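You operate a simulated robot arm through the tools that you are given. There is no shell and no other tool.

You are at the controls of a simulated two-armed robot. One attempt, no reset.

TASK
Pour about 55 ml of wool wash into the orange basin.
Fine: the bottle on washer 2; hold it while you turn its cap; stand it back where it was and cap it again. Set down upright: round bottle.

It is judged by the outcome, as a careful person would: the job done as asked, and still so three seconds after it is handed in. It fails if anything else is knocked over, pushed out of place, dropped, spilled or broken. Lids that push on must go on centred and level and be pressed home; caps that screw on are set level and turned clockwise until they are tight.

THE ROBOT
Two 7-joint arms with three-finger grippers on one trunk, on a base that moves. Base frame: it is fixed to the floor where the robot stands at the start and does not move with it; the origin is under the middle of the robot, x ahead of it, y to its left, z up. Lengths are in mm, angles in degrees, forces in N, time in s.
The left shoulder is at the start at [70, 146, 1162], the right one opposite. With the tool pointing down near the work surface each hand reaches from about 280 to 680 mm from the robot's upright axis, wherever it stands, measured 20 degrees to its own side. Places, roughly: orange basin [-750, -3500, 1000]; round bottle [2250, 250, 1000]. Payload 2.2 kg a hand.
The TCP of each hand is the grasp point between the finger pads, 28 mm short of the fingertips. In the tool frame z runs along the fingers and y along their closing line. The gripper opens to 102 mm; its body begins 71 mm behind the TCP.
Orientation is that of the tool frame in the base frame, as [roll, pitch, yaw] about the fixed x, y, z axes, in that order (R = Rz(yaw) Ry(pitch) Rx(roll)). With the fingers straight down and closing along the base's y, the tool's x points along the base's -x, its y along +y and its z along -z.

THE INTERFACE
- The arms move only by the tool play_rows. It takes "left_series", "right_series" or both (then of equal length, played together; a hand with none holds still); each is text: rows parted by semicolons, each of 7 numbers parted by spaces: the turn, a rotation vector about the base's x, y, z in degrees, then the shift along the base's x, y, z in mm, then the gripper command, from -1 (shut) to 1 (fully open), values between in proportion. In form: wx wy wz dx dy dz jaw; .... A call has 1 to 20 rows; each row shifts and turns the commanded pose from where the row before left it. A row lasts 0.2 s, in which the tool goes at most 50 mm and 8.6 degrees; a call with a longer step from one row to the next is refused whole, and so is a gripper value outside its range. A pose out of reach is approached as far as the arm can. The call stops where the force on the tool passes 40 N (or 10 N more than at its start, if that is more) or the arm is blocked; 0.2 s more then pass. The fingers move at their own pace (about 203.5 mm/s each) and stop on an object; they squeeze with about 39 N. The grip force told is the motor's: it shows also when the fingers shut on nothing. Time passes only in rows, and 0.2 s behind the last, so rows that do not move let the fingers close. It gives the time, the measured TCP pose, the force on the tool (base axes), the opening and the grip force at its end, in the units of the frame above (readings bear some noise), with the torque about the TCP (base axes, N m) and any sound that the robot's microphone picked up, and new pictures: "show" is both (left out), scene, wrist or none (wrist: the cameras of the hands that moved).
- Cameras (640 x 400 px; columns grow to the right, rows downward): "scene" is now at [132.7, 18.7, 1390.7]; the picture's right is [0.08, -1.00, 0.00], its down [-0.53, -0.04, -0.85] and it looks along [0.84, 0.07, -0.53] (base axes); focal length 251 px, centre (320, 200). "left" rides on the left gripper at [72, 38, -86] in its tool frame; the picture's right is [-0.47, 0.89, 0.00], its down [-0.60, -0.32, -0.73] and it looks along [-0.65, -0.34, 0.68] (tool axes); focal length 256 px, centre (320, 200). "right" rides on the right gripper at [69, 44, -86] in its tool frame; the picture's right is [-0.53, 0.85, 0.00], its down [-0.58, -0.36, -0.73] and it looks along [-0.62, -0.39, 0.68] (tool axes); focal length 256 px, centre (320, 200).
- slide_trunk(by): slides the trunk up (or, below 0, down) by that many mm; the arms and the scene camera ride with it, the base frame stays. It gives what a move gives, with no picture.
- steer(legs): drives the robot by 1 to 6 legs, each [ahead, left, turn to the left] in mm, mm and degrees, along the robot's own axes; the way and the turn of a leg run together, so that a leg with both is an arc; at most 1500 mm and 180 degrees a leg. The arms and the cameras ride along, it lands a little off, and it stops where it bumps. It gives what a move gives, and a new picture of the scene camera.
- head_to(pan, tilt): turns the head with the scene camera to pan (to the left, within 86 degrees either way) and tilt (down, from -29 to 69), counted from straight ahead of the robot. It gives what a move gives, and a new picture of the scene camera.
- probe_pixels(camera, pixels): there is no depth. For up to 12 entries [column, row, z] of the newest picture of that camera ("zoom" is the newest enlarged one), the place [x, y] in the base frame at which the ray of that pixel passes the height z, good to about 2 mm, but the place of the scene camera against the robot may be out by one fixed shift of up to 18 mm in any direction. It takes no simulated time.
- close_up(camera, box): a new picture of the part [left, top, right, bottom] of that camera's present view, enlarged. It takes no simulated time.
- finish_job(): hands the job in; it is judged then, once.

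Open the grippers and draw the arms clear of the work before you hand the job in, unless the task says otherwise.

The tools are called after "Request:" as a command line: name --argument value ..., lists and objects as JSON in quotes. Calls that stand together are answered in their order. play_rows: Moves the arms, as the interface text tells. Its arguments: {"type":"object","properties":{"left_series":{"type":"string"},"right_series":{"type":"string"},"show":{"type":"string","enum":["both","scene","wrist","none"]}},"required":[]} The other tools are called the same way: slide_trunk (by) moves the trunk up or down; steer (legs) drives the base; head_to (pan, tilt) turns the head that bears the scene camera; probe_pixels (camera, pixels) gives the place at which the rays of pixels pass given heights; close_up (camera, box) takes an enlarged picture of a part of a camera's view; finish_job () hands the job in.

At the start:

```text
time: 0.0
left_tool_pos: [384.4, 152.6, 1225.5]
left_tool_rot: [-180.0, 0.0, -179.9]
left_wrist_force: [0.2, -0.3, 0.1]
left_ft_torque: [0.0, -0.01, -0.02]
left_grip_width: 102.0
left_gripper_force: 0.1
right_tool_pos: [532.8, -208.8, 1109.5]
right_tool_rot: [180.0, 0.0, 179.9]
right_wrist_force: [0.3, -0.5, 0.4]
right_ft_torque: [0.01, 0.03, -0.03]
right_grip_width: 101.7
right_gripper_force: 0.0
trunk travel left (down, up): [-700.0, 240.0]
robot x, y, heading: [0.5, 1.4, 0.0]
head pan, tilt (commanded): [4.7, 32.2]
```

scene: 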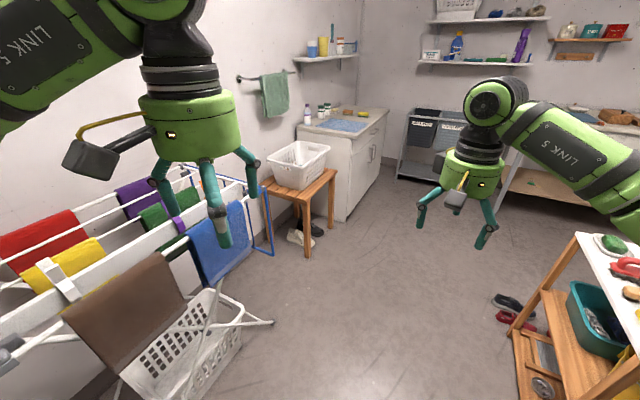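
right: 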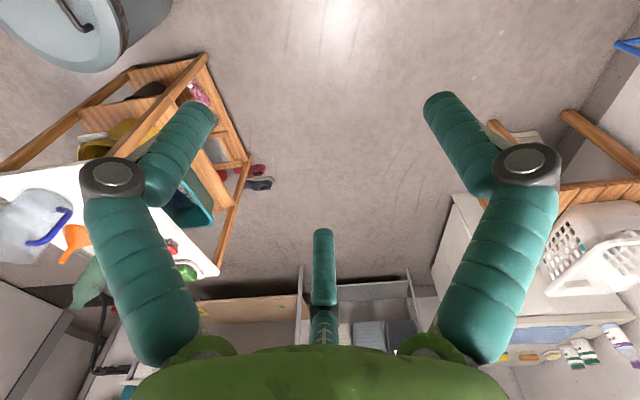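
left: 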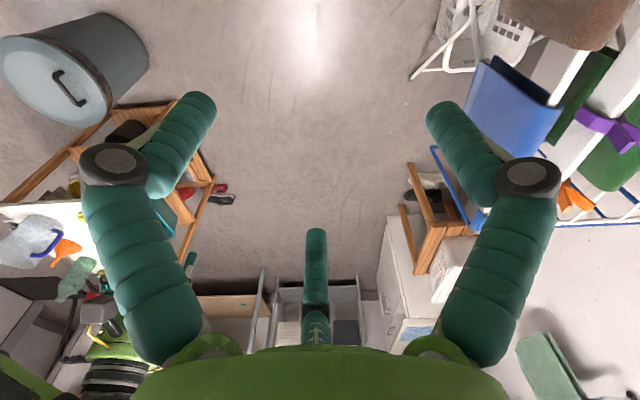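

I start by looking around to understand the room; the current picture shows a counter/washer region ahead-left and no labelled washer 2 yet. I turn the head to several directions.

Request:
head_to --pan 0 --tilt 15

Request:
head_to --pan -60 --tilt 20

Request:
head_to --pan 60 --tilt 20

```text
time: 0.8
left_tool_pos: [383.2, 153.3, 1223.8]
left_tool_rot: [-179.9, 0.0, -179.9]
left_wrist_force: [0.3, 0.2, -0.6]
left_ft_torque: [-0.01, 0.02, 0.02]
left_grip_width: 102.0
left_gripper_force: 0.0
right_tool_pos: [533.1, -208.0, 1109.5]
right_tool_rot: [-179.9, 0.1, 180.0]
right_wrist_force: [0.6, -1.1, -0.2]
right_ft_torque: [-0.04, -0.01, -0.01]
right_grip_width: 101.7
right_gripper_force: 0.2
trunk travel left (down, up): [-700.0, 240.0]
robot x, y, heading: [-0.1, 0.4, -0.2]
head pan, tilt (commanded): [0.0, 15.0]
```

scene: 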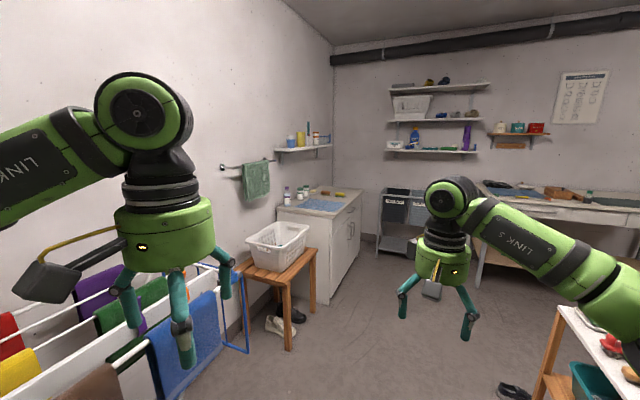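

```text
time: 2.1
left_tool_pos: [383.4, 154.8, 1224.2]
left_tool_rot: [180.0, 0.0, 180.0]
left_wrist_force: [-0.3, -0.3, -0.4]
left_ft_torque: [0.05, 0.02, -0.01]
left_grip_width: 101.9
left_gripper_force: 0.0
right_tool_pos: [533.4, -208.6, 1110.4]
right_tool_rot: [180.0, 0.0, -180.0]
right_wrist_force: [-1.0, -0.1, 0.1]
right_ft_torque: [0.0, 0.01, 0.0]
right_grip_width: 102.0
right_gripper_force: 0.2
trunk travel left (down, up): [-700.0, 240.0]
robot x, y, heading: [1.9, -2.8, 0.0]
head pan, tilt (commanded): [-60.0, 20.0]
```

scene: 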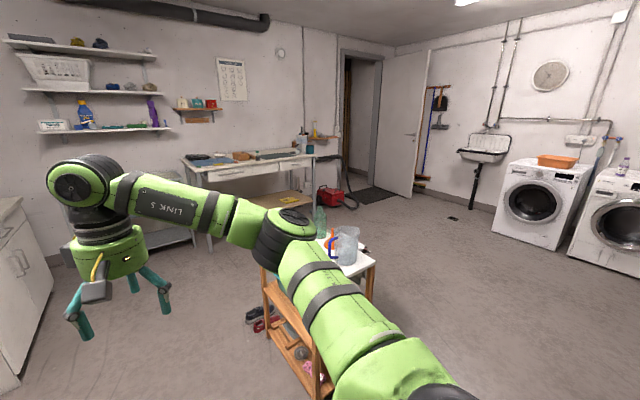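

```text
time: 4.1
left_tool_pos: [384.3, 153.6, 1223.8]
left_tool_rot: [-179.8, 0.0, -180.0]
left_wrist_force: [0.2, -0.5, 0.4]
left_ft_torque: [-0.02, -0.02, -0.02]
left_grip_width: 101.7
left_gripper_force: 0.1
right_tool_pos: [533.0, -210.2, 1110.3]
right_tool_rot: [180.0, 0.0, -180.0]
right_wrist_force: [-0.2, -0.7, -0.5]
right_ft_torque: [0.03, 0.05, 0.0]
right_grip_width: 102.2
right_gripper_force: 0.1
trunk travel left (down, up): [-700.0, 240.0]
robot x, y, heading: [-1.1, -3.2, -0.0]
head pan, tilt (commanded): [60.0, 20.0]
```

scene: 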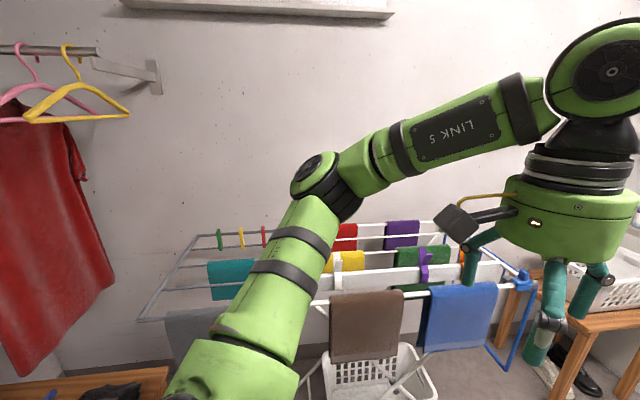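

I zoom into the poster, the washers and the counter to identify labels. First I look at the pan -60 direction for washers and poster.

Request:
head_to --pan 0 --tilt 15

Request:
close_up --camera "scene" --box '[240, 120, 380, 220]'

Request:
close_up --camera "scene" --box '[480, 60, 630, 155]'

Request:
close_up --camera "scene" --box '[375, 70, 500, 160]'

```text
time: 5.4
left_tool_pos: [384.0, 154.4, 1223.6]
left_tool_rot: [-179.9, 0.0, -179.9]
left_wrist_force: [0.1, 0.0, -0.1]
left_ft_torque: [-0.02, 0.0, 0.0]
left_grip_width: 102.1
left_gripper_force: 0.1
right_tool_pos: [531.5, -209.0, 1109.8]
right_tool_rot: [180.0, 0.0, 180.0]
right_wrist_force: [-0.5, -0.1, 0.4]
right_ft_torque: [-0.02, -0.02, -0.02]
right_grip_width: 102.0
right_gripper_force: 0.1
trunk travel left (down, up): [-700.0, 240.0]
robot x, y, heading: [3.8, 0.2, -0.0]
head pan, tilt (commanded): [0.0, 15.0]
```

scene: 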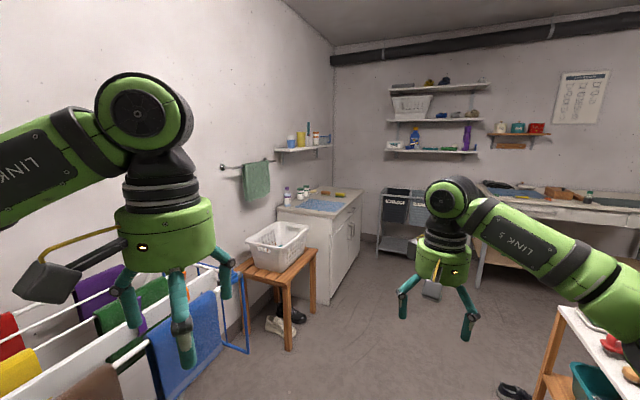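

```text
4.00 times, centred on (310, 170) of scene
```

zoom: 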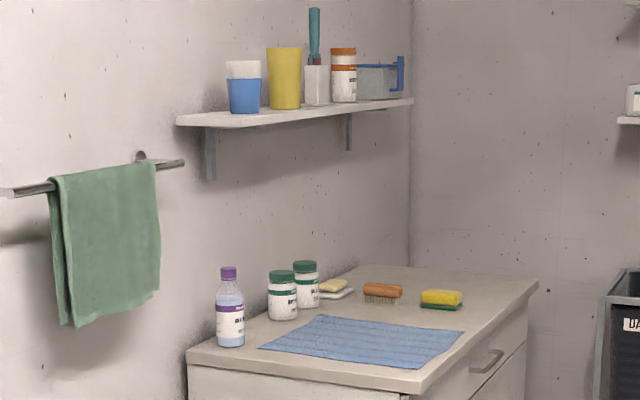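

```text
4.21 times, centred on (555, 108) of scene
```

zoom: 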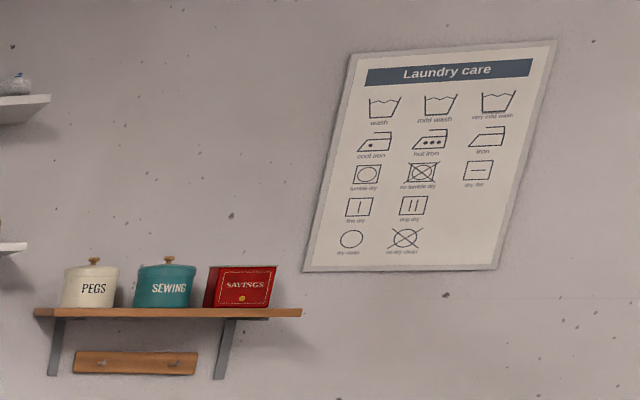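

```text
4.44 times, centred on (438, 115) of scene
```

zoom: 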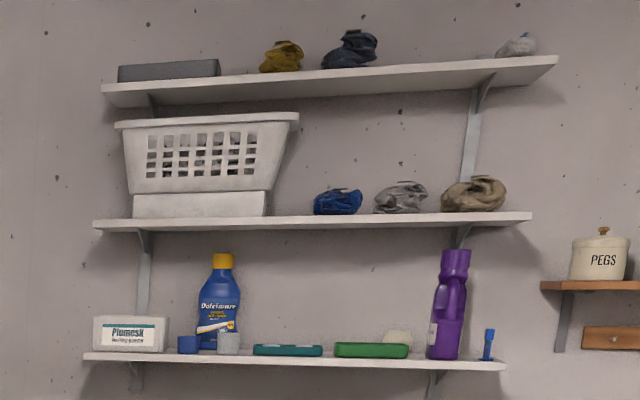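

The counter bottle has a purple cap and an unreadable label. I look at the washers (pan -86) to check their labels and the bottle on washer 2.

Request:
head_to --pan -86 --tilt 15

Request:
close_up --camera "scene" --box '[320, 130, 480, 230]'

Request:
close_up --camera "scene" --box '[400, 120, 560, 220]'

```text
time: 7.0
left_tool_pos: [383.1, 153.7, 1224.6]
left_tool_rot: [-179.9, 0.0, -179.9]
left_wrist_force: [-0.4, 1.0, 0.2]
left_ft_torque: [-0.01, -0.01, 0.0]
left_grip_width: 101.8
left_gripper_force: 0.0
right_tool_pos: [533.4, -209.6, 1109.7]
right_tool_rot: [179.9, -0.1, 180.0]
right_wrist_force: [-0.4, -0.6, -0.1]
right_ft_torque: [-0.02, 0.01, 0.01]
right_grip_width: 101.8
right_gripper_force: 0.1
trunk travel left (down, up): [-700.0, 240.0]
robot x, y, heading: [-1.5, 0.3, 0.1]
head pan, tilt (commanded): [-85.9, 15.0]
```

scene: 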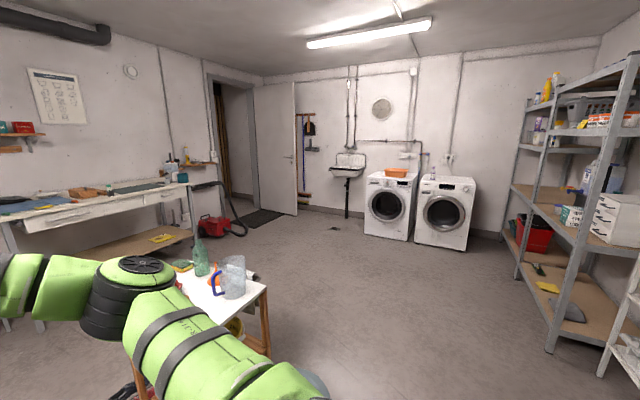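

```text
4.00 times, centred on (400, 180) of scene
```

zoom: 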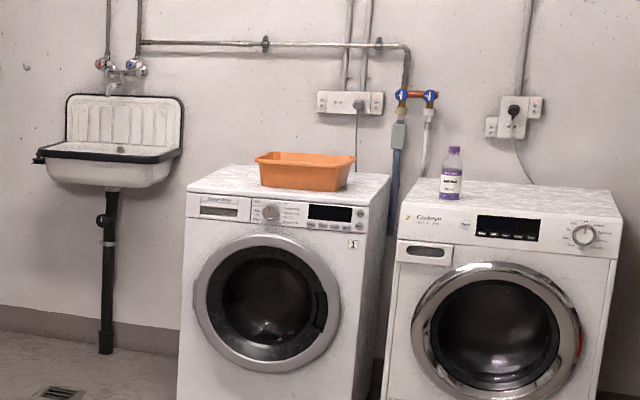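

```text
4.00 times, centred on (480, 170) of scene
```

zoom: 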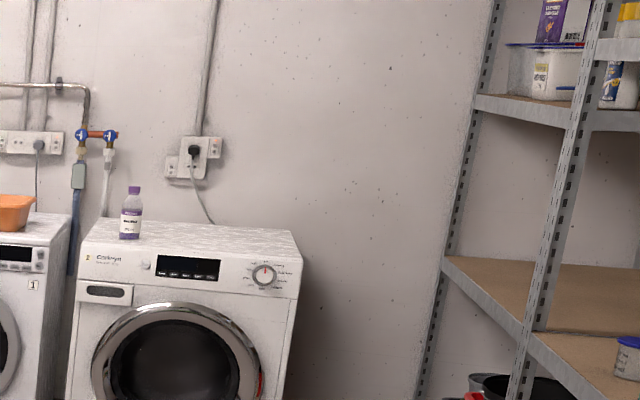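

The orange basin stands on washer 1 and a purple-capped bottle on washer 2. Before driving I check where the table at the right (corner near (266,288), jug at (233,275)) stands.

Request:
probe_pixels --camera "scene" --pixels '[[266, 288, 800], [266, 288, 700], [235, 258, 900], [226, 300, 800], [400, 172, 1000], [426, 195, 900], [330, 375, 0], [393, 180, 900]]'

Request:
head_to --pan -50 --tilt 50

Request:
head_to --pan -86 --tilt 60

```text
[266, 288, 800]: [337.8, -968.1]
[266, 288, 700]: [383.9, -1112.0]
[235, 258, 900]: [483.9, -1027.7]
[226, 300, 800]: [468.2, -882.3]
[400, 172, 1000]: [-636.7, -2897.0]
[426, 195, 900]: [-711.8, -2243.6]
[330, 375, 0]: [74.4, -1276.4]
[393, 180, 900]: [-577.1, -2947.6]
```

```text
time: 8.0
left_tool_pos: [383.9, 153.3, 1224.4]
left_tool_rot: [-179.9, 0.0, -179.9]
left_wrist_force: [-0.1, -0.1, -0.1]
left_ft_torque: [-0.01, -0.01, -0.05]
left_grip_width: 101.9
left_gripper_force: 0.0
right_tool_pos: [531.3, -209.1, 1110.1]
right_tool_rot: [180.0, 0.0, -180.0]
right_wrist_force: [0.5, -0.2, 0.2]
right_ft_torque: [0.03, 0.01, -0.03]
right_grip_width: 101.8
right_gripper_force: 0.0
trunk travel left (down, up): [-700.0, 240.0]
robot x, y, heading: [4.2, 0.5, 0.1]
head pan, tilt (commanded): [-50.0, 50.0]
```

scene: 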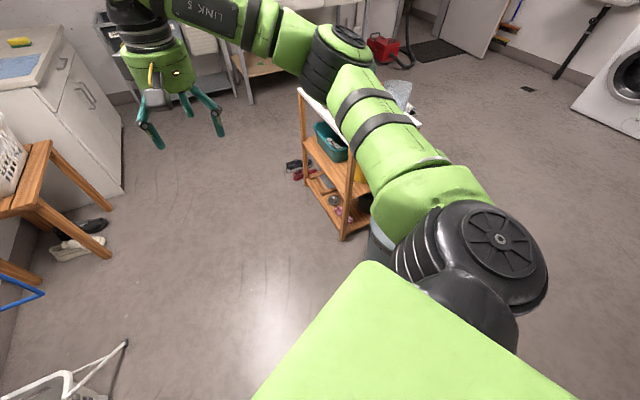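

```text
time: 9.0
left_tool_pos: [383.7, 154.8, 1224.6]
left_tool_rot: [-179.9, 0.0, -179.9]
left_wrist_force: [0.0, 0.1, -0.1]
left_ft_torque: [-0.01, 0.01, 0.02]
left_grip_width: 102.0
left_gripper_force: 0.1
right_tool_pos: [533.1, -208.6, 1109.0]
right_tool_rot: [-180.0, 0.0, 180.0]
right_wrist_force: [0.7, 0.1, -0.4]
right_ft_torque: [-0.01, -0.02, 0.04]
right_grip_width: 101.9
right_gripper_force: 0.0
trunk travel left (down, up): [-700.0, 240.0]
robot x, y, heading: [2.4, -0.8, -0.1]
head pan, tilt (commanded): [-85.9, 60.0]
```

scene: 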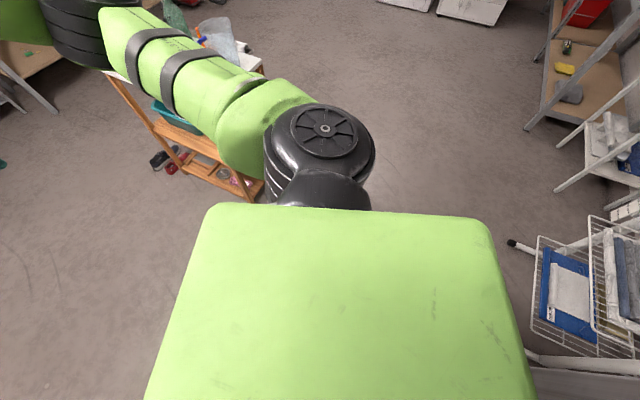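

I check floor clearances on the way: the trolley caster at (512,243) right, the table legs at (250,195) left, and shelf bottoms at (560,185).

Request:
probe_pixels --camera "scene" --pixels '[[512, 243, 0], [512, 243, 600], [250, 200, 0], [558, 190, 0], [380, 5, 0], [440, 15, 0], [505, 22, 0], [525, 130, 0], [262, 65, 750], [262, 65, 800]]'

Request:
close_up --camera "scene" --box '[480, 180, 640, 380]'

```text
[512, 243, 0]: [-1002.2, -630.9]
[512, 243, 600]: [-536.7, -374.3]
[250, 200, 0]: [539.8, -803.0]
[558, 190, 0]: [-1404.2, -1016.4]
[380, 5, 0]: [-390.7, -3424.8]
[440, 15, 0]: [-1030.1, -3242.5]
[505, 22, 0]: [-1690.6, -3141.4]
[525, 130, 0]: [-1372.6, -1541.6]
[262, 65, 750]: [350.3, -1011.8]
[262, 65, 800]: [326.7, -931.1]
```

```text
2.00 times, centred on (560, 280) of scene
```

zoom: 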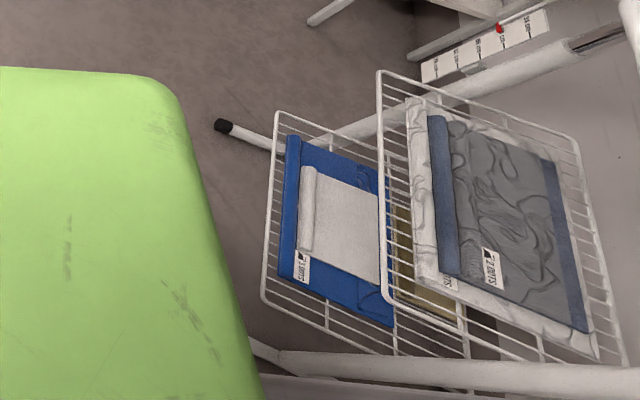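

Corridor between bin/table (x>130) and wire rack (x<-530) looks passable. I raise the trunk fully so the arms pass above the items on the table, then turn right.

Request:
slide_trunk --by 235

Request:
head_to --pan -80 --tilt 55

```text
time: 11.5
left_tool_pos: [383.2, 153.6, 1459.0]
left_tool_rot: [-179.9, 0.0, -179.9]
left_wrist_force: [0.0, -0.1, 0.5]
left_ft_torque: [0.07, 0.0, 0.02]
left_grip_width: 102.0
left_gripper_force: 0.1
right_tool_pos: [532.8, -208.2, 1345.3]
right_tool_rot: [180.0, 0.0, -180.0]
right_wrist_force: [-0.3, -0.4, -0.6]
right_ft_torque: [0.02, -0.02, -0.03]
right_grip_width: 102.2
right_gripper_force: 0.1
trunk travel left (down, up): [-935.0, 5.0]
robot x, y, heading: [1.7, 0.0, -0.0]
head pan, tilt (commanded): [-85.9, 60.0]
```

```text
time: 12.2
left_tool_pos: [383.4, 154.3, 1459.4]
left_tool_rot: [-179.8, 0.0, -179.8]
left_wrist_force: [0.0, 0.3, 0.1]
left_ft_torque: [0.0, -0.01, 0.02]
left_grip_width: 102.0
left_gripper_force: 0.0
right_tool_pos: [532.4, -208.8, 1345.1]
right_tool_rot: [-180.0, -0.1, 179.9]
right_wrist_force: [0.3, -0.1, 0.1]
right_ft_torque: [-0.02, 0.02, -0.03]
right_grip_width: 101.8
right_gripper_force: 0.1
trunk travel left (down, up): [-935.0, 5.0]
robot x, y, heading: [-2.0, -3.4, -0.1]
head pan, tilt (commanded): [-80.0, 55.0]
```

scene: 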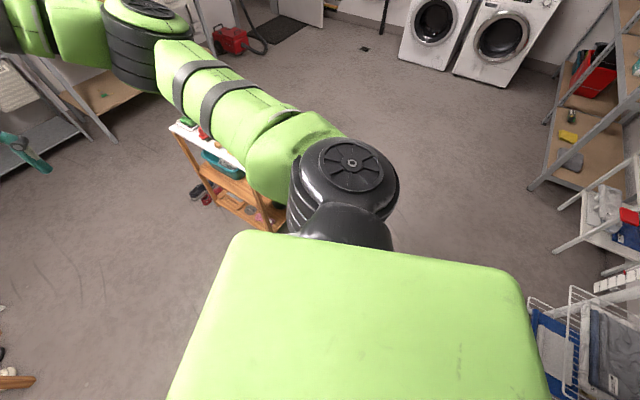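

The trunk is up; the way toward the washers looks clear. I turn right by 90 degrees in place, in two legs.

Request:
steer --legs '[[0, 0, -45], [0, 0, -45]]'

Request:
head_to --pan 0 --tilt 35

```text
time: 16.8
left_tool_pos: [147.0, -388.3, 1459.2]
left_tool_rot: [-179.9, -0.2, 88.7]
left_wrist_force: [-0.6, -0.6, 0.3]
left_ft_torque: [0.01, 0.02, 0.03]
left_grip_width: 102.1
left_gripper_force: 0.1
right_tool_pos: [-219.5, -527.9, 1344.3]
right_tool_rot: [179.9, 0.0, 88.7]
right_wrist_force: [0.3, 0.5, 0.6]
right_ft_torque: [0.01, 0.0, 0.01]
right_grip_width: 102.1
right_gripper_force: 0.2
trunk travel left (down, up): [-935.0, 5.0]
robot x, y, heading: [-0.8, 1.2, -91.3]
head pan, tilt (commanded): [-80.0, 55.0]
```

scene: 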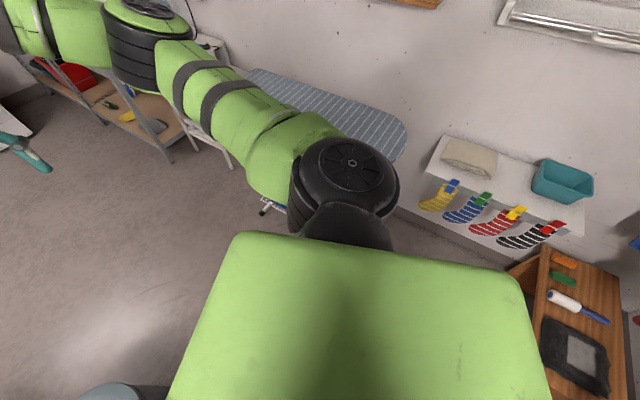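

```text
time: 18.3
left_tool_pos: [145.3, -386.8, 1458.8]
left_tool_rot: [-179.9, 0.0, 88.8]
left_wrist_force: [0.8, -0.6, 1.0]
left_ft_torque: [0.07, 0.0, -0.01]
left_grip_width: 102.2
left_gripper_force: 0.0
right_tool_pos: [-220.8, -527.8, 1344.5]
right_tool_rot: [-180.0, 0.0, 88.7]
right_wrist_force: [-0.1, 0.0, 0.8]
right_ft_torque: [0.02, 0.03, -0.04]
right_grip_width: 102.0
right_gripper_force: 0.1
trunk travel left (down, up): [-935.0, 5.0]
robot x, y, heading: [-0.2, -0.3, -91.5]
head pan, tilt (commanded): [0.0, 35.0]
```

scene: 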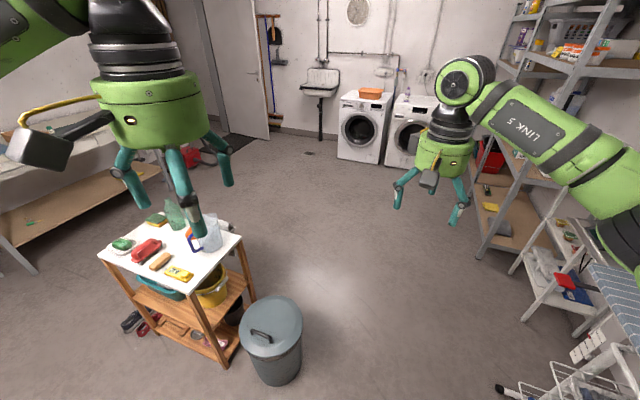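

The bin's right edge is at about (300,350) and the rack foot at (500,388); I probe their floor positions for the driving corridor.

Request:
probe_pixels --camera "scene" --pixels '[[300, 365, 0], [302, 322, 450], [500, 388, 0], [525, 318, 0], [478, 260, 0], [345, 160, 0], [385, 166, 0], [415, 168, 0], [508, 270, 300], [375, 92, 1000], [405, 98, 900]]'

```text
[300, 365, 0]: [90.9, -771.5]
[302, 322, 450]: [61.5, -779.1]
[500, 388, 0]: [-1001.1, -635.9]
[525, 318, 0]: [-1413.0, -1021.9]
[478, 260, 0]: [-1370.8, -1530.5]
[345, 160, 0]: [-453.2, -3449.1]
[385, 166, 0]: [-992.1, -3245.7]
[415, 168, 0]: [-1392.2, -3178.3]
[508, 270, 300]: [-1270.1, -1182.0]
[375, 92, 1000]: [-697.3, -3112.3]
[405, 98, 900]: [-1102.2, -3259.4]
```

The bin's edge lies at x≈+80 and the rack foot at x≈-1000, so I drive along x≈-500 toward the washers, stopping about 1 m short.

Request:
steer --legs '[[900, -500, 1.5], [1300, -150, 0]]'

Request:
head_to --pan -15 --tilt 35

```text
time: 29.8
left_tool_pos: [-489.0, -2598.6, 1459.3]
left_tool_rot: [-179.9, 0.1, 90.6]
left_wrist_force: [0.0, -0.5, 0.7]
left_ft_torque: [0.02, 0.0, -0.01]
left_grip_width: 102.1
left_gripper_force: 0.0
right_tool_pos: [-851.7, -2750.6, 1345.8]
right_tool_rot: [180.0, 0.0, 90.4]
right_wrist_force: [0.4, 0.9, 0.8]
right_ft_torque: [-0.02, 0.01, 0.01]
right_grip_width: 102.1
right_gripper_force: 0.0
trunk travel left (down, up): [-935.0, 5.0]
robot x, y, heading: [-647.5, -2217.4, -89.6]
head pan, tilt (commanded): [0.0, 35.0]
```

scene: 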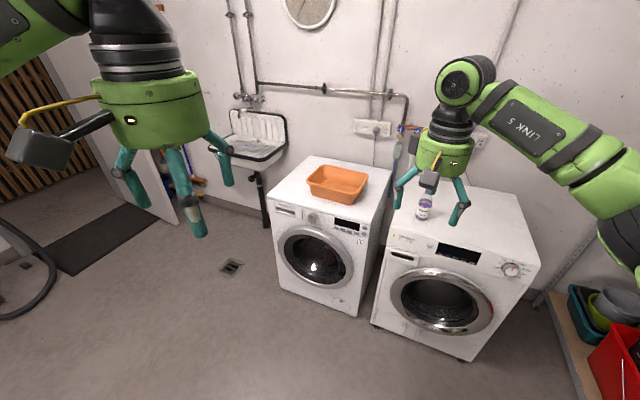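

```text
time: 30.6
left_tool_pos: [-490.4, -2599.8, 1459.3]
left_tool_rot: [-179.9, 0.1, 90.5]
left_wrist_force: [-0.5, 0.2, -0.7]
left_ft_torque: [0.0, 0.0, -0.01]
left_grip_width: 102.5
left_gripper_force: 0.0
right_tool_pos: [-851.5, -2751.7, 1344.1]
right_tool_rot: [180.0, 0.0, 90.4]
right_wrist_force: [0.2, 0.8, 0.0]
right_ft_torque: [-0.02, 0.02, -0.01]
right_grip_width: 101.9
right_gripper_force: 0.1
trunk travel left (down, up): [-935.0, 5.0]
robot x, y, heading: [-645.5, -2215.9, -89.6]
head pan, tilt (commanded): [-15.0, 35.0]
```

scene: 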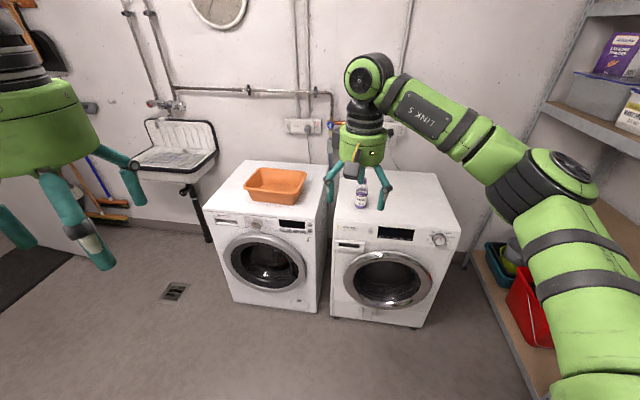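

I now zoom in on the bottle at (360,195) and basin (275,183) to read the label.

Request:
close_up --camera "scene" --box '[330, 165, 394, 205]'

Request:
close_up --camera "scene" --box '[200, 140, 440, 290]'

Request:
close_up --camera "right" --box '[0, 0, 640, 400]'

```text
10.00 times, centred on (362, 185) of scene
```

zoom: 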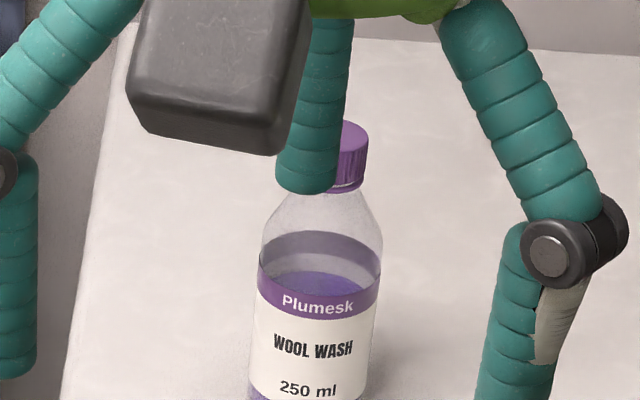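

```text
2.67 times, centred on (320, 215) of scene
```

zoom: 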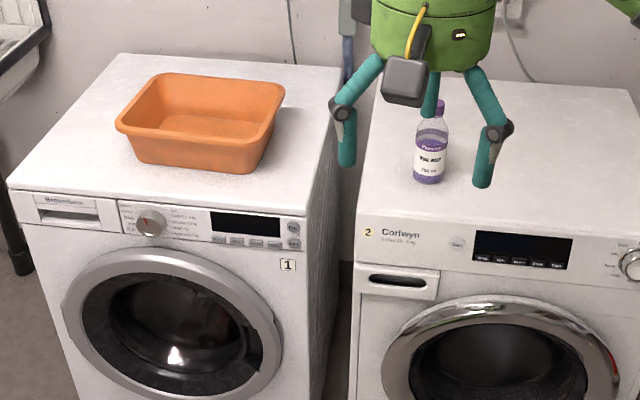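

```text
1.00 times, centred on (320, 200) of right (not enlarged: the box is as wide or as high as the picture)
```

zoom: 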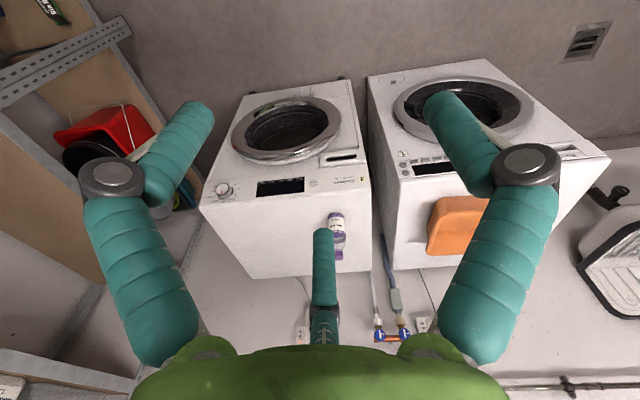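

The bottle on washer 2 reads "Plumesk WOOL WASH 250 ml", purple cap — the right one. I probe washer edges, bottle base and basin points to get positions.

Request:
probe_pixels --camera "scene" --pixels '[[331, 318, 0], [422, 328, 0], [236, 303, 0], [318, 312, 0], [336, 242, 870], [459, 232, 870], [361, 209, 870], [361, 209, 850], [214, 213, 870], [330, 163, 870], [245, 195, 870], [298, 205, 870]]'

```text
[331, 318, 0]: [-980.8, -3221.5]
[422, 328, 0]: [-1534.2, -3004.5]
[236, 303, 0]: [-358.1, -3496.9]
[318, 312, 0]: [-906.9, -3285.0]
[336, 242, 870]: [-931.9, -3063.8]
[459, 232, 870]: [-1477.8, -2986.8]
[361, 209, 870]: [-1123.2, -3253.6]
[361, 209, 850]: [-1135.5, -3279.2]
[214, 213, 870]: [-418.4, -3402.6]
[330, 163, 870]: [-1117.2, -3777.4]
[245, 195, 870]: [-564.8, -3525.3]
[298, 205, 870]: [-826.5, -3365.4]
```

The washers stand rotated about 21° against the base frame. I re-probe the true top front edges ((334,220), (305,212)) at two candidate heights.

Request:
probe_pixels --camera "scene" --pixels '[[334, 220, 900], [334, 220, 850], [334, 220, 800], [458, 224, 850], [315, 219, 850], [204, 207, 850], [361, 209, 850], [357, 180, 1000], [250, 201, 850], [294, 204, 850]]'

```text
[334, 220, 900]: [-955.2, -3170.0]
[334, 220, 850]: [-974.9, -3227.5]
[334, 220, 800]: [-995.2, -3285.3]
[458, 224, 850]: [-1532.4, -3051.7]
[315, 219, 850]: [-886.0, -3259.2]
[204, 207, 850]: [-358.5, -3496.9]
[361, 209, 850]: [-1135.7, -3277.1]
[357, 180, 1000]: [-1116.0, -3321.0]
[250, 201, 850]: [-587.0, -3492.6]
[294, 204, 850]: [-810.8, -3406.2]
```

Washer tops are at z≈850, the wall is turned ~21°. Before closing in, I probe the shelf unit's front edge on the right to make sure the right elbow clears it.

Request:
probe_pixels --camera "scene" --pixels '[[473, 258, 100], [500, 315, 100], [555, 400, 100], [545, 105, 1500], [560, 100, 1500], [520, 155, 1200]]'

Request:
head_to --pan -60 --tilt 30

```text
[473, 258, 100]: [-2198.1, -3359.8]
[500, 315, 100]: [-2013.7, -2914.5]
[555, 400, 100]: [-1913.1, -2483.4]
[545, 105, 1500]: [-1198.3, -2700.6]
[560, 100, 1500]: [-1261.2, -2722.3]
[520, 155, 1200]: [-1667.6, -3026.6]
```

```text
time: 31.7
left_tool_pos: [-490.4, -2600.2, 1460.3]
left_tool_rot: [-179.9, 0.1, 90.5]
left_wrist_force: [0.7, -0.2, 0.0]
left_ft_torque: [0.0, 0.01, -0.02]
left_grip_width: 101.9
left_gripper_force: 0.1
right_tool_pos: [-853.7, -2751.7, 1344.3]
right_tool_rot: [-180.0, 0.0, 90.3]
right_wrist_force: [0.5, -0.5, -0.6]
right_ft_torque: [0.02, 0.01, -0.03]
right_grip_width: 102.0
right_gripper_force: 0.1
trunk travel left (down, up): [-935.0, 5.0]
robot x, y, heading: [-643.7, -2220.3, -89.7]
head pan, tilt (commanded): [-60.0, 30.0]
```

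scene: 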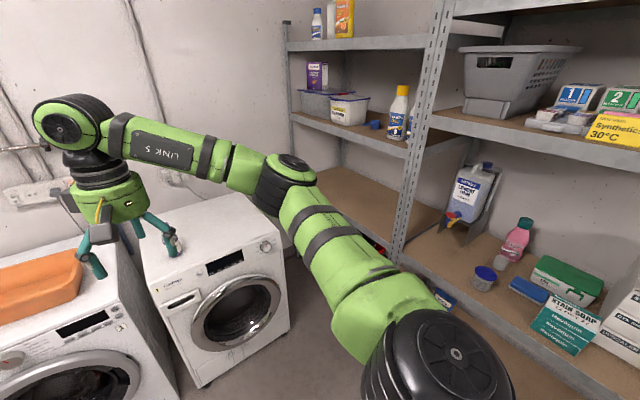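

The shelf front is at x≈-1900, far enough away. I turn -21.6° to square up to the washers and move ahead part of the way.

Request:
steer --legs '[[0, 0, -21.6], [450, 0, 0]]'

Request:
head_to --pan 0 --tilt 45

```text
time: 35.6
left_tool_pos: [-803.2, -3048.8, 1461.5]
left_tool_rot: [-179.9, 0.1, 68.7]
left_wrist_force: [-0.5, 1.0, -0.1]
left_ft_torque: [-0.01, 0.01, 0.05]
left_grip_width: 101.8
left_gripper_force: 0.1
right_tool_pos: [-1196.2, -3055.6, 1345.1]
right_tool_rot: [180.0, 0.1, 68.7]
right_wrist_force: [0.1, 0.0, -0.5]
right_ft_torque: [0.0, 0.02, 0.01]
right_grip_width: 102.1
right_gripper_force: 0.1
trunk travel left (down, up): [-935.0, 5.0]
robot x, y, heading: [-810.3, -2634.6, -111.5]
head pan, tilt (commanded): [-60.0, 30.0]
```

scene: 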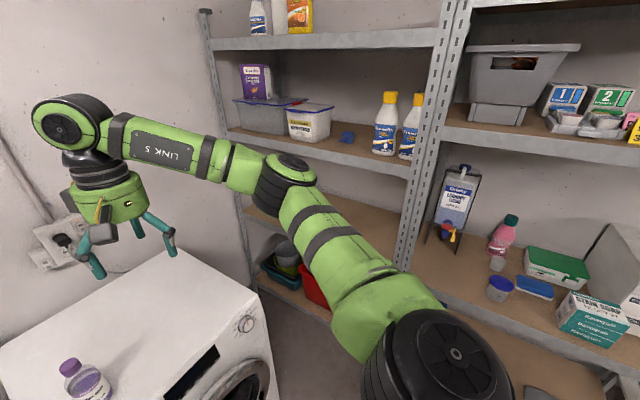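

```text
time: 36.9
left_tool_pos: [-805.7, -3051.0, 1459.7]
left_tool_rot: [-179.9, 0.1, 68.7]
left_wrist_force: [0.2, 0.1, -0.9]
left_ft_torque: [-0.01, -0.03, -0.02]
left_grip_width: 101.9
left_gripper_force: 0.1
right_tool_pos: [-1197.0, -3057.2, 1345.2]
right_tool_rot: [-180.0, 0.0, 68.7]
right_wrist_force: [0.4, -0.7, 0.5]
right_ft_torque: [-0.01, 0.0, 0.0]
right_grip_width: 101.7
right_gripper_force: 0.0
trunk travel left (down, up): [-935.0, 5.0]
robot x, y, heading: [-808.5, -2638.9, -111.3]
head pan, tilt (commanded): [0.0, 45.0]
```

scene: 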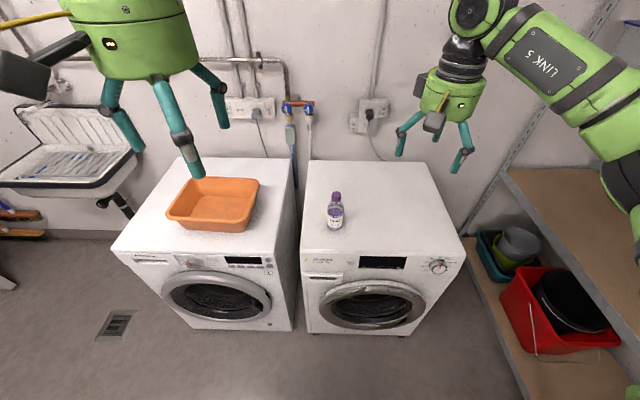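

The robot is now square to the washers. I zoom on the bottle (335,212) and basin (215,205) for measurement.

Request:
close_up --camera "scene" --box '[288, 180, 384, 240]'

Request:
probe_pixels --camera "zoom" --pixels '[[307, 330, 850], [320, 80, 1000], [318, 200, 930]]'

Request:
close_up --camera "scene" --box '[140, 160, 300, 260]'

```text
6.67 times, centred on (336, 210) of scene
```

zoom: 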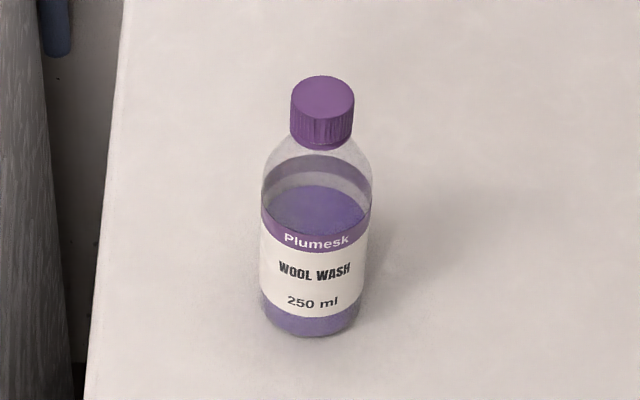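

```text
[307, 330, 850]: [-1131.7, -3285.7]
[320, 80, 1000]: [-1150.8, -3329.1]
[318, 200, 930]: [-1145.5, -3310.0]
```

```text
4.00 times, centred on (220, 210) of scene
```

zoom: 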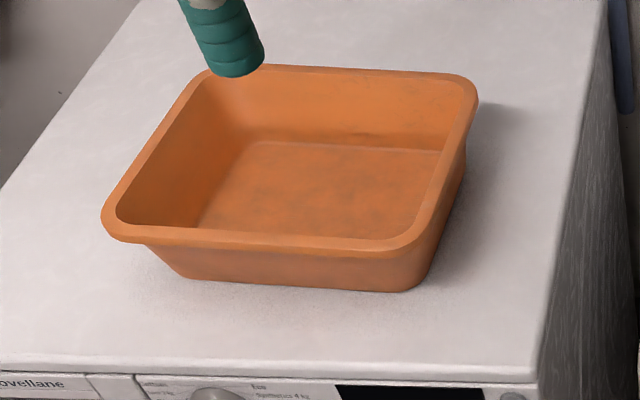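

I probe the basin outline from this zoom (bottom edge at 850 and rim at ~940).

Request:
probe_pixels --camera "zoom" --pixels '[[190, 280, 850], [412, 291, 850], [105, 215, 940], [412, 245, 940], [476, 90, 940], [205, 70, 940], [105, 215, 920], [412, 245, 920], [476, 90, 920], [465, 165, 850]]'

```text
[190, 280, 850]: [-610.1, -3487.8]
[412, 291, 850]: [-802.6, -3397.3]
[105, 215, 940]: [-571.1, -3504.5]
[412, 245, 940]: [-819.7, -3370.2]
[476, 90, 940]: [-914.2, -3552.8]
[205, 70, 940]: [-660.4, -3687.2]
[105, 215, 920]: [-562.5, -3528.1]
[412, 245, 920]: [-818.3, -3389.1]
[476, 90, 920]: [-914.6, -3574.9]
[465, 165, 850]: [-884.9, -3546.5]
```

Before closing in I test how the three fingers close (radially or along one line): I half-close the left gripper in free air and look at the wrist picture.

Request:
play_rows --left_series "0 0 0 0 0 0 -0.2; 0 0 0 0 0 0 -0.2; 0 0 0 0 0 0 -0.2" --show "wrist"

Request:
play_rows --left_series "0 0 0 0 0 0 -1; 0 0 0 0 0 0 -1; 0 0 0 0 0 0 -1" --show "wrist"

```text
time: 37.7
left_tool_pos: [-805.0, -3051.1, 1458.2]
left_tool_rot: [-180.0, 0.1, 68.6]
left_wrist_force: [0.0, 0.0, 0.4]
left_ft_torque: [-0.01, -0.02, 0.0]
left_grip_width: 41.0
left_gripper_force: 0.0
right_tool_pos: [-1196.8, -3057.0, 1345.4]
right_tool_rot: [-179.9, 0.0, 68.7]
right_wrist_force: [-0.1, -0.2, 0.4]
right_ft_torque: [0.02, -0.01, -0.01]
right_grip_width: 101.9
right_gripper_force: 0.1
trunk travel left (down, up): [-935.0, 5.0]
robot x, y, heading: [-811.0, -2638.5, -111.4]
head pan, tilt (commanded): [0.0, 45.0]
```

left: 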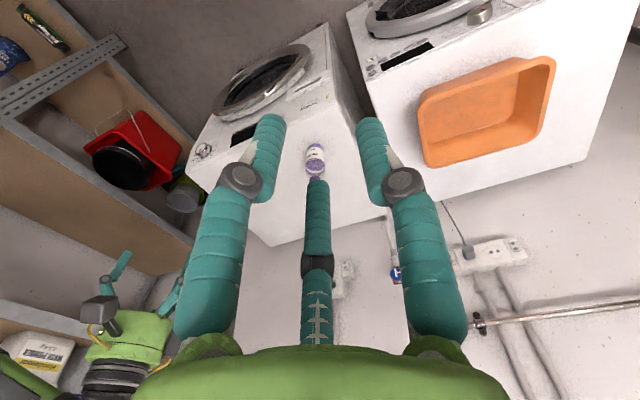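

```text
time: 38.5
left_tool_pos: [-805.0, -3052.1, 1458.7]
left_tool_rot: [-180.0, 0.0, 68.7]
left_wrist_force: [0.1, -0.1, 0.1]
left_ft_torque: [-0.01, 0.01, 0.0]
left_grip_width: 2.2
left_gripper_force: 31.3
right_tool_pos: [-1196.6, -3058.5, 1344.8]
right_tool_rot: [-179.8, 0.0, 68.8]
right_wrist_force: [-0.3, 0.2, -0.1]
right_ft_torque: [0.01, 0.0, -0.01]
right_grip_width: 102.1
right_gripper_force: 0.2
trunk travel left (down, up): [-935.0, 5.0]
robot x, y, heading: [-809.1, -2637.6, -111.0]
head pan, tilt (commanded): [0.0, 45.0]
```

left: 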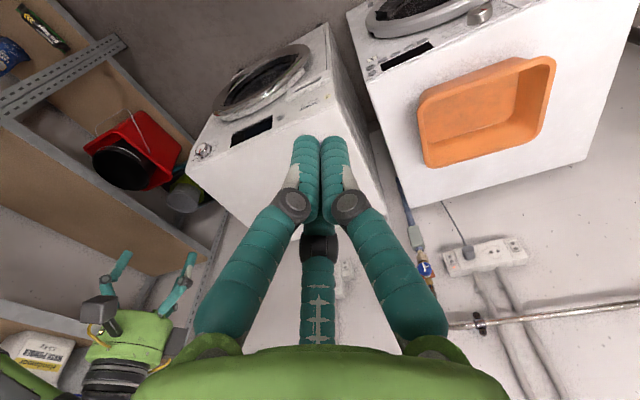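

The fingers close like a three-jaw chuck (radially, fingers at 90/210/330° of tool x). I lower the trunk back to its starting height and pitch the left hand up 45° to view the bottle from the side.

Request:
slide_trunk --by -235

Request:
play_rows --left_series "-7.64 2.96 0 -4 -10 -20 1; -7.64 2.96 0 -4 -10 -20 1; -7.64 2.96 0 -4 -10 -20 1; -7.64 2.96 0 -4 -10 -20 1; -7.64 2.96 0 -4 -10 -20 1; -3.73 1.45 0 -4 -10 -20 1" --show "both"

```text
time: 41.0
left_tool_pos: [-804.3, -3051.8, 1224.0]
left_tool_rot: [-179.9, 0.1, 68.7]
left_wrist_force: [0.2, 1.2, -0.2]
left_ft_torque: [0.03, 0.02, -0.01]
left_grip_width: 2.1
left_gripper_force: 31.6
right_tool_pos: [-1196.6, -3058.8, 1110.3]
right_tool_rot: [-180.0, 0.0, 68.6]
right_wrist_force: [0.0, 0.7, 0.4]
right_ft_torque: [0.01, 0.01, 0.03]
right_grip_width: 102.2
right_gripper_force: 0.1
trunk travel left (down, up): [-700.0, 240.0]
robot x, y, heading: [-808.3, -2639.8, -111.2]
head pan, tilt (commanded): [0.0, 45.0]
```

```text
time: 42.4
left_tool_pos: [-828.9, -3111.7, 1104.8]
left_tool_rot: [-180.0, 45.1, 68.7]
left_wrist_force: [0.4, -1.1, -0.5]
left_ft_torque: [-0.01, -0.04, 0.0]
left_grip_width: 101.9
left_gripper_force: 0.0
right_tool_pos: [-1197.2, -3059.1, 1111.6]
right_tool_rot: [180.0, 0.1, 68.7]
right_wrist_force: [0.1, -0.5, 0.4]
right_ft_torque: [0.02, 0.0, 0.02]
right_grip_width: 102.2
right_gripper_force: 0.0
trunk travel left (down, up): [-700.0, 240.0]
robot x, y, heading: [-813.2, -2637.6, -111.5]
head pan, tilt (commanded): [0.0, 45.0]
```

scene: 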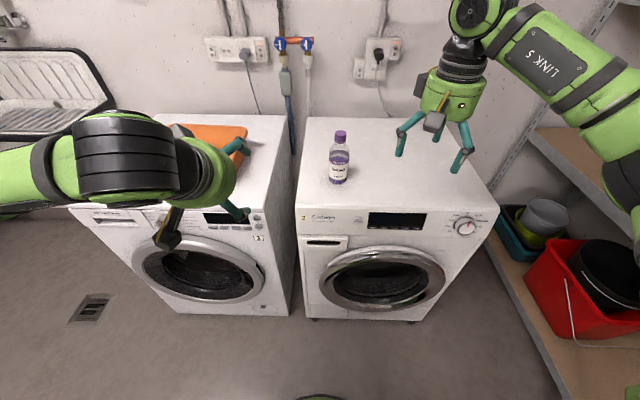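
left: 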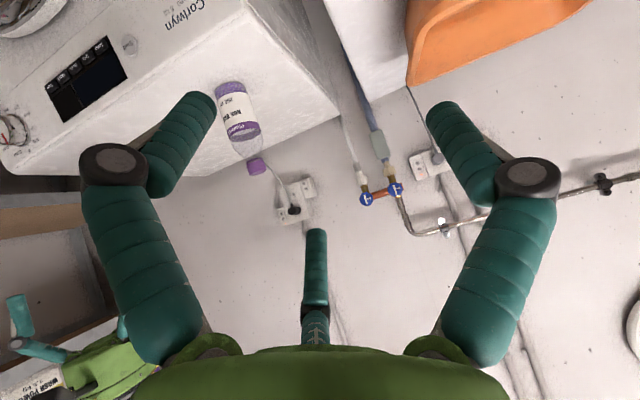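

The left wrist camera now sees the bottle from the side at (240,130). I zoom there and probe points.

Request:
close_up --camera "left" --box '[192, 70, 304, 180]'

Request:
probe_pixels --camera "left" --pixels '[[230, 84, 850], [230, 84, 860], [260, 172, 1000], [257, 166, 1000], [250, 160, 1000], [249, 158, 980]]'

```text
3.64 times, centred on (248, 125) of left
```

zoom: 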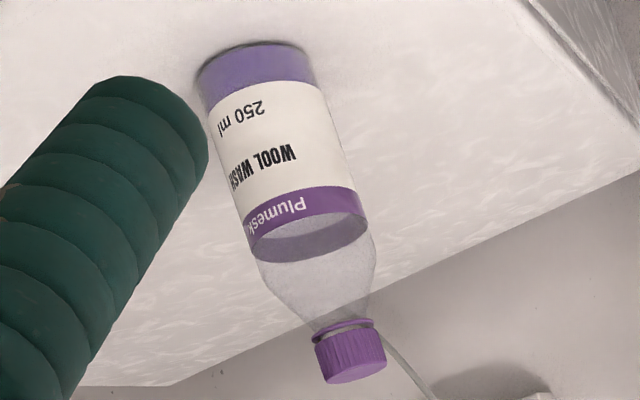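

```text
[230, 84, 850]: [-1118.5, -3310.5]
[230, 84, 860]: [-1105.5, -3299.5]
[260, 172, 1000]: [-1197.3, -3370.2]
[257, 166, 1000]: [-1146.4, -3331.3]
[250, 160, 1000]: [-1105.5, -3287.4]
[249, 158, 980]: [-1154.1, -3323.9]
```

Geometry from this view: body cylinder up to z≈955, cap z≈992–1015 (total ≈165 mm), diameter ≈62 mm, liquid level near z≈943. Plan: right hand grips the cap from above and lifts the bottle a little, left hand (tool horizontal) takes the body, right unscrews. I now pitch the left hand fully horizontal and roll it +60° about the forward axis so its camera is at the side.

Request:
play_rows --left_series "-6.98 2.74 0 -3.65 -9.3 0 1; -6.98 2.74 0 -3.65 -9.3 0 1; -6.98 2.74 0 -3.65 -9.3 0 1; -6.98 2.74 0 -3.65 -9.3 0 1; -6.98 2.74 0 -3.65 -9.3 0 1; -6.98 2.74 0 -3.65 -9.3 0 1" --show "none"

Request:
play_rows --left_series "-2.74 -6.98 0 0 0 0 1; -2.74 -6.98 0 0 0 0 1; -2.74 -6.98 0 0 0 0 1; -2.74 -6.98 0 0 0 0 1; -2.74 -6.98 0 0 0 0 1; -2.74 -6.98 0 0 0 0 1; -2.74 -6.98 0 0 0 0 1; -2.74 -6.98 0 0 0 0 1" --show "both"

```text
time: 43.8
left_tool_pos: [-852.9, -3161.1, 1104.5]
left_tool_rot: [-179.6, 74.9, 69.0]
left_wrist_force: [-0.1, -0.8, 0.0]
left_ft_torque: [-0.01, 0.02, 0.0]
left_grip_width: 101.8
left_gripper_force: 0.0
left hand out of reach, approached as far as the arm can: row 2, 3, 5, 6
right_tool_pos: [-1196.8, -3058.3, 1110.1]
right_tool_rot: [-179.9, 0.1, 68.8]
right_wrist_force: [0.7, 0.7, 0.3]
right_ft_torque: [-0.02, 0.0, 0.02]
right_grip_width: 101.8
right_gripper_force: 0.1
trunk travel left (down, up): [-700.0, 240.0]
robot x, y, heading: [-806.9, -2639.4, -111.2]
head pan, tilt (commanded): [0.0, 45.0]
```

```text
time: 45.5
left_tool_pos: [-855.0, -3160.4, 1104.0]
left_tool_rot: [98.4, 28.7, -4.2]
left_wrist_force: [0.2, 0.0, 0.2]
left_ft_torque: [0.0, 0.02, 0.0]
left_grip_width: 101.9
left_gripper_force: 0.1
right_tool_pos: [-1197.7, -3058.0, 1109.4]
right_tool_rot: [-179.9, -0.1, 68.8]
right_wrist_force: [-0.4, -0.9, 0.3]
right_ft_torque: [0.0, 0.0, 0.02]
right_grip_width: 101.8
right_gripper_force: 0.1
trunk travel left (down, up): [-700.0, 240.0]
robot x, y, heading: [-811.8, -2635.4, -111.3]
head pan, tilt (commanded): [0.0, 45.0]
```

scene: 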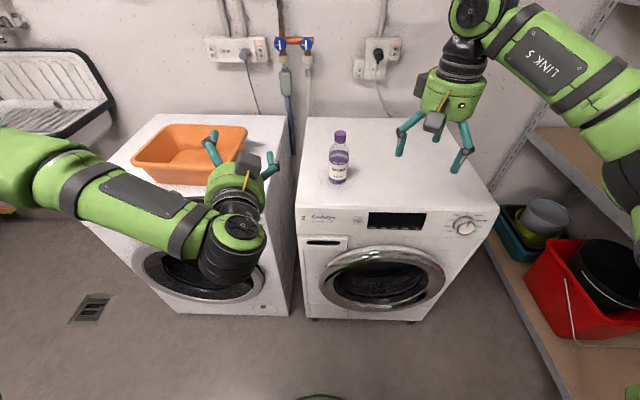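
left: 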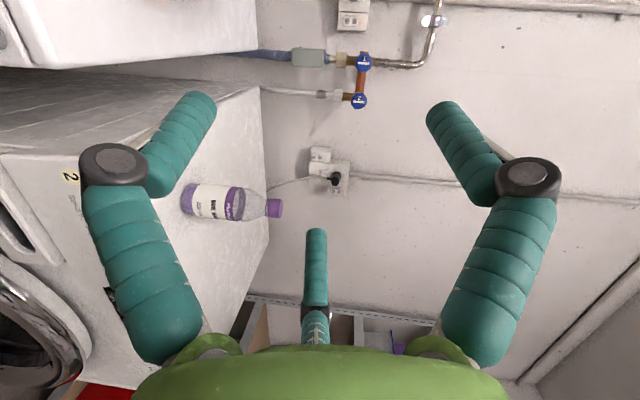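

The wrist stopped at 75° pitch, leaving the tool pointing ~13° left and 7° down. I try to correct it to straight forward and level.

Request:
play_rows --left_series "-3.45 1.35 -6.55 -4 -10 0 1; -3.45 1.35 -6.55 -4 -10 0 1; 0 0 0 0 0 0 1" --show "none"

```text
time: 46.4
left_tool_pos: [-888.3, -3162.0, 1121.7]
left_tool_rot: [90.4, 30.1, -20.6]
left_wrist_force: [0.5, -0.5, -1.1]
left_ft_torque: [0.0, -0.03, -0.05]
left_grip_width: 101.9
left_gripper_force: 0.0
left hand out of reach, approached as far as the arm can: row 2
right_tool_pos: [-1196.2, -3060.4, 1110.4]
right_tool_rot: [-179.9, -0.1, 68.7]
right_wrist_force: [-0.6, -0.1, 0.0]
right_ft_torque: [-0.01, 0.01, 0.01]
right_grip_width: 101.9
right_gripper_force: 0.1
trunk travel left (down, up): [-700.0, 240.0]
robot x, y, heading: [-805.2, -2637.0, -111.3]
head pan, tilt (commanded): [0.0, 45.0]
```

Orientation is now level and straight ahead, but near the arm's limit. Lowering the shoulders should ease a horizontal tool; I first raise the right hand 150 mm, then lower the trunk 150 mm.

Request:
play_rows --right_series "0 0 0 0 0 45 1; 0 0 0 0 0 45 1; 0 0 0 0 0 45 1; 0 0 0 0 0 15 1" --left_series "0 0 0 0 0 10 1; 0 0 0 0 0 10 1; 0 0 0 0 0 10 1; 0 0 0 0 0 10 1" --show "none"

Request:
slide_trunk --by -150

Request:
play_rows --left_series "0 0 0 -3.6 -9.3 0 1; 0 0 0 -3.6 -9.3 0 1; 0 0 0 -3.6 -9.3 0 1; 0 0 0 -3.6 -9.3 0 1; 0 0 0 -3.6 -9.3 0 1" --show "scene"

```text
time: 47.4
left_tool_pos: [-888.7, -3158.5, 1162.5]
left_tool_rot: [89.9, 30.2, -21.5]
left_wrist_force: [0.3, 0.0, 0.6]
left_ft_torque: [-0.01, -0.02, 0.0]
left_grip_width: 102.1
left_gripper_force: 0.1
right_tool_pos: [-1195.5, -3057.3, 1262.8]
right_tool_rot: [-180.0, 0.2, 68.6]
right_wrist_force: [0.1, -0.9, -0.7]
right_ft_torque: [-0.02, 0.01, -0.01]
right_grip_width: 101.9
right_gripper_force: 0.2
trunk travel left (down, up): [-700.0, 240.0]
robot x, y, heading: [-806.3, -2641.3, -111.4]
head pan, tilt (commanded): [0.0, 45.0]
```

```text
time: 49.1
left_tool_pos: [-891.0, -3160.0, 1012.3]
left_tool_rot: [90.0, 30.2, -21.5]
left_wrist_force: [-0.1, -0.5, 0.0]
left_ft_torque: [0.03, -0.01, 0.0]
left_grip_width: 102.0
left_gripper_force: 0.2
right_tool_pos: [-1194.3, -3058.7, 1112.6]
right_tool_rot: [-180.0, 0.0, 68.7]
right_wrist_force: [-0.8, 0.7, -0.4]
right_ft_torque: [0.03, -0.03, 0.04]
right_grip_width: 102.1
right_gripper_force: 0.2
trunk travel left (down, up): [-550.0, 390.0]
robot x, y, heading: [-810.9, -2635.2, -111.2]
head pan, tilt (commanded): [0.0, 45.0]
```

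```text
time: 50.3
left_tool_pos: [-906.9, -3208.3, 1011.4]
left_tool_rot: [89.9, 30.1, -21.4]
left_wrist_force: [-0.3, -0.5, 0.0]
left_ft_torque: [0.0, 0.01, -0.01]
left_grip_width: 102.2
left_gripper_force: 0.0
right_tool_pos: [-1194.2, -3058.7, 1112.0]
right_tool_rot: [179.9, 0.0, 68.6]
right_wrist_force: [0.4, -1.2, 0.6]
right_ft_torque: [0.01, 0.01, 0.03]
right_grip_width: 102.0
right_gripper_force: 0.1
trunk travel left (down, up): [-550.0, 390.0]
robot x, y, heading: [-810.5, -2637.5, -111.2]
head pan, tilt (commanded): [0.0, 45.0]
```

scene: 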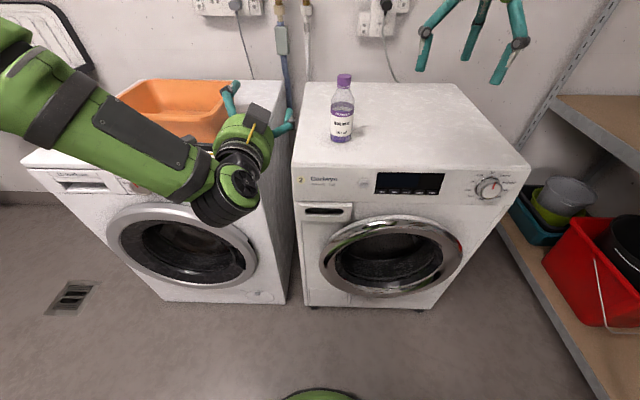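

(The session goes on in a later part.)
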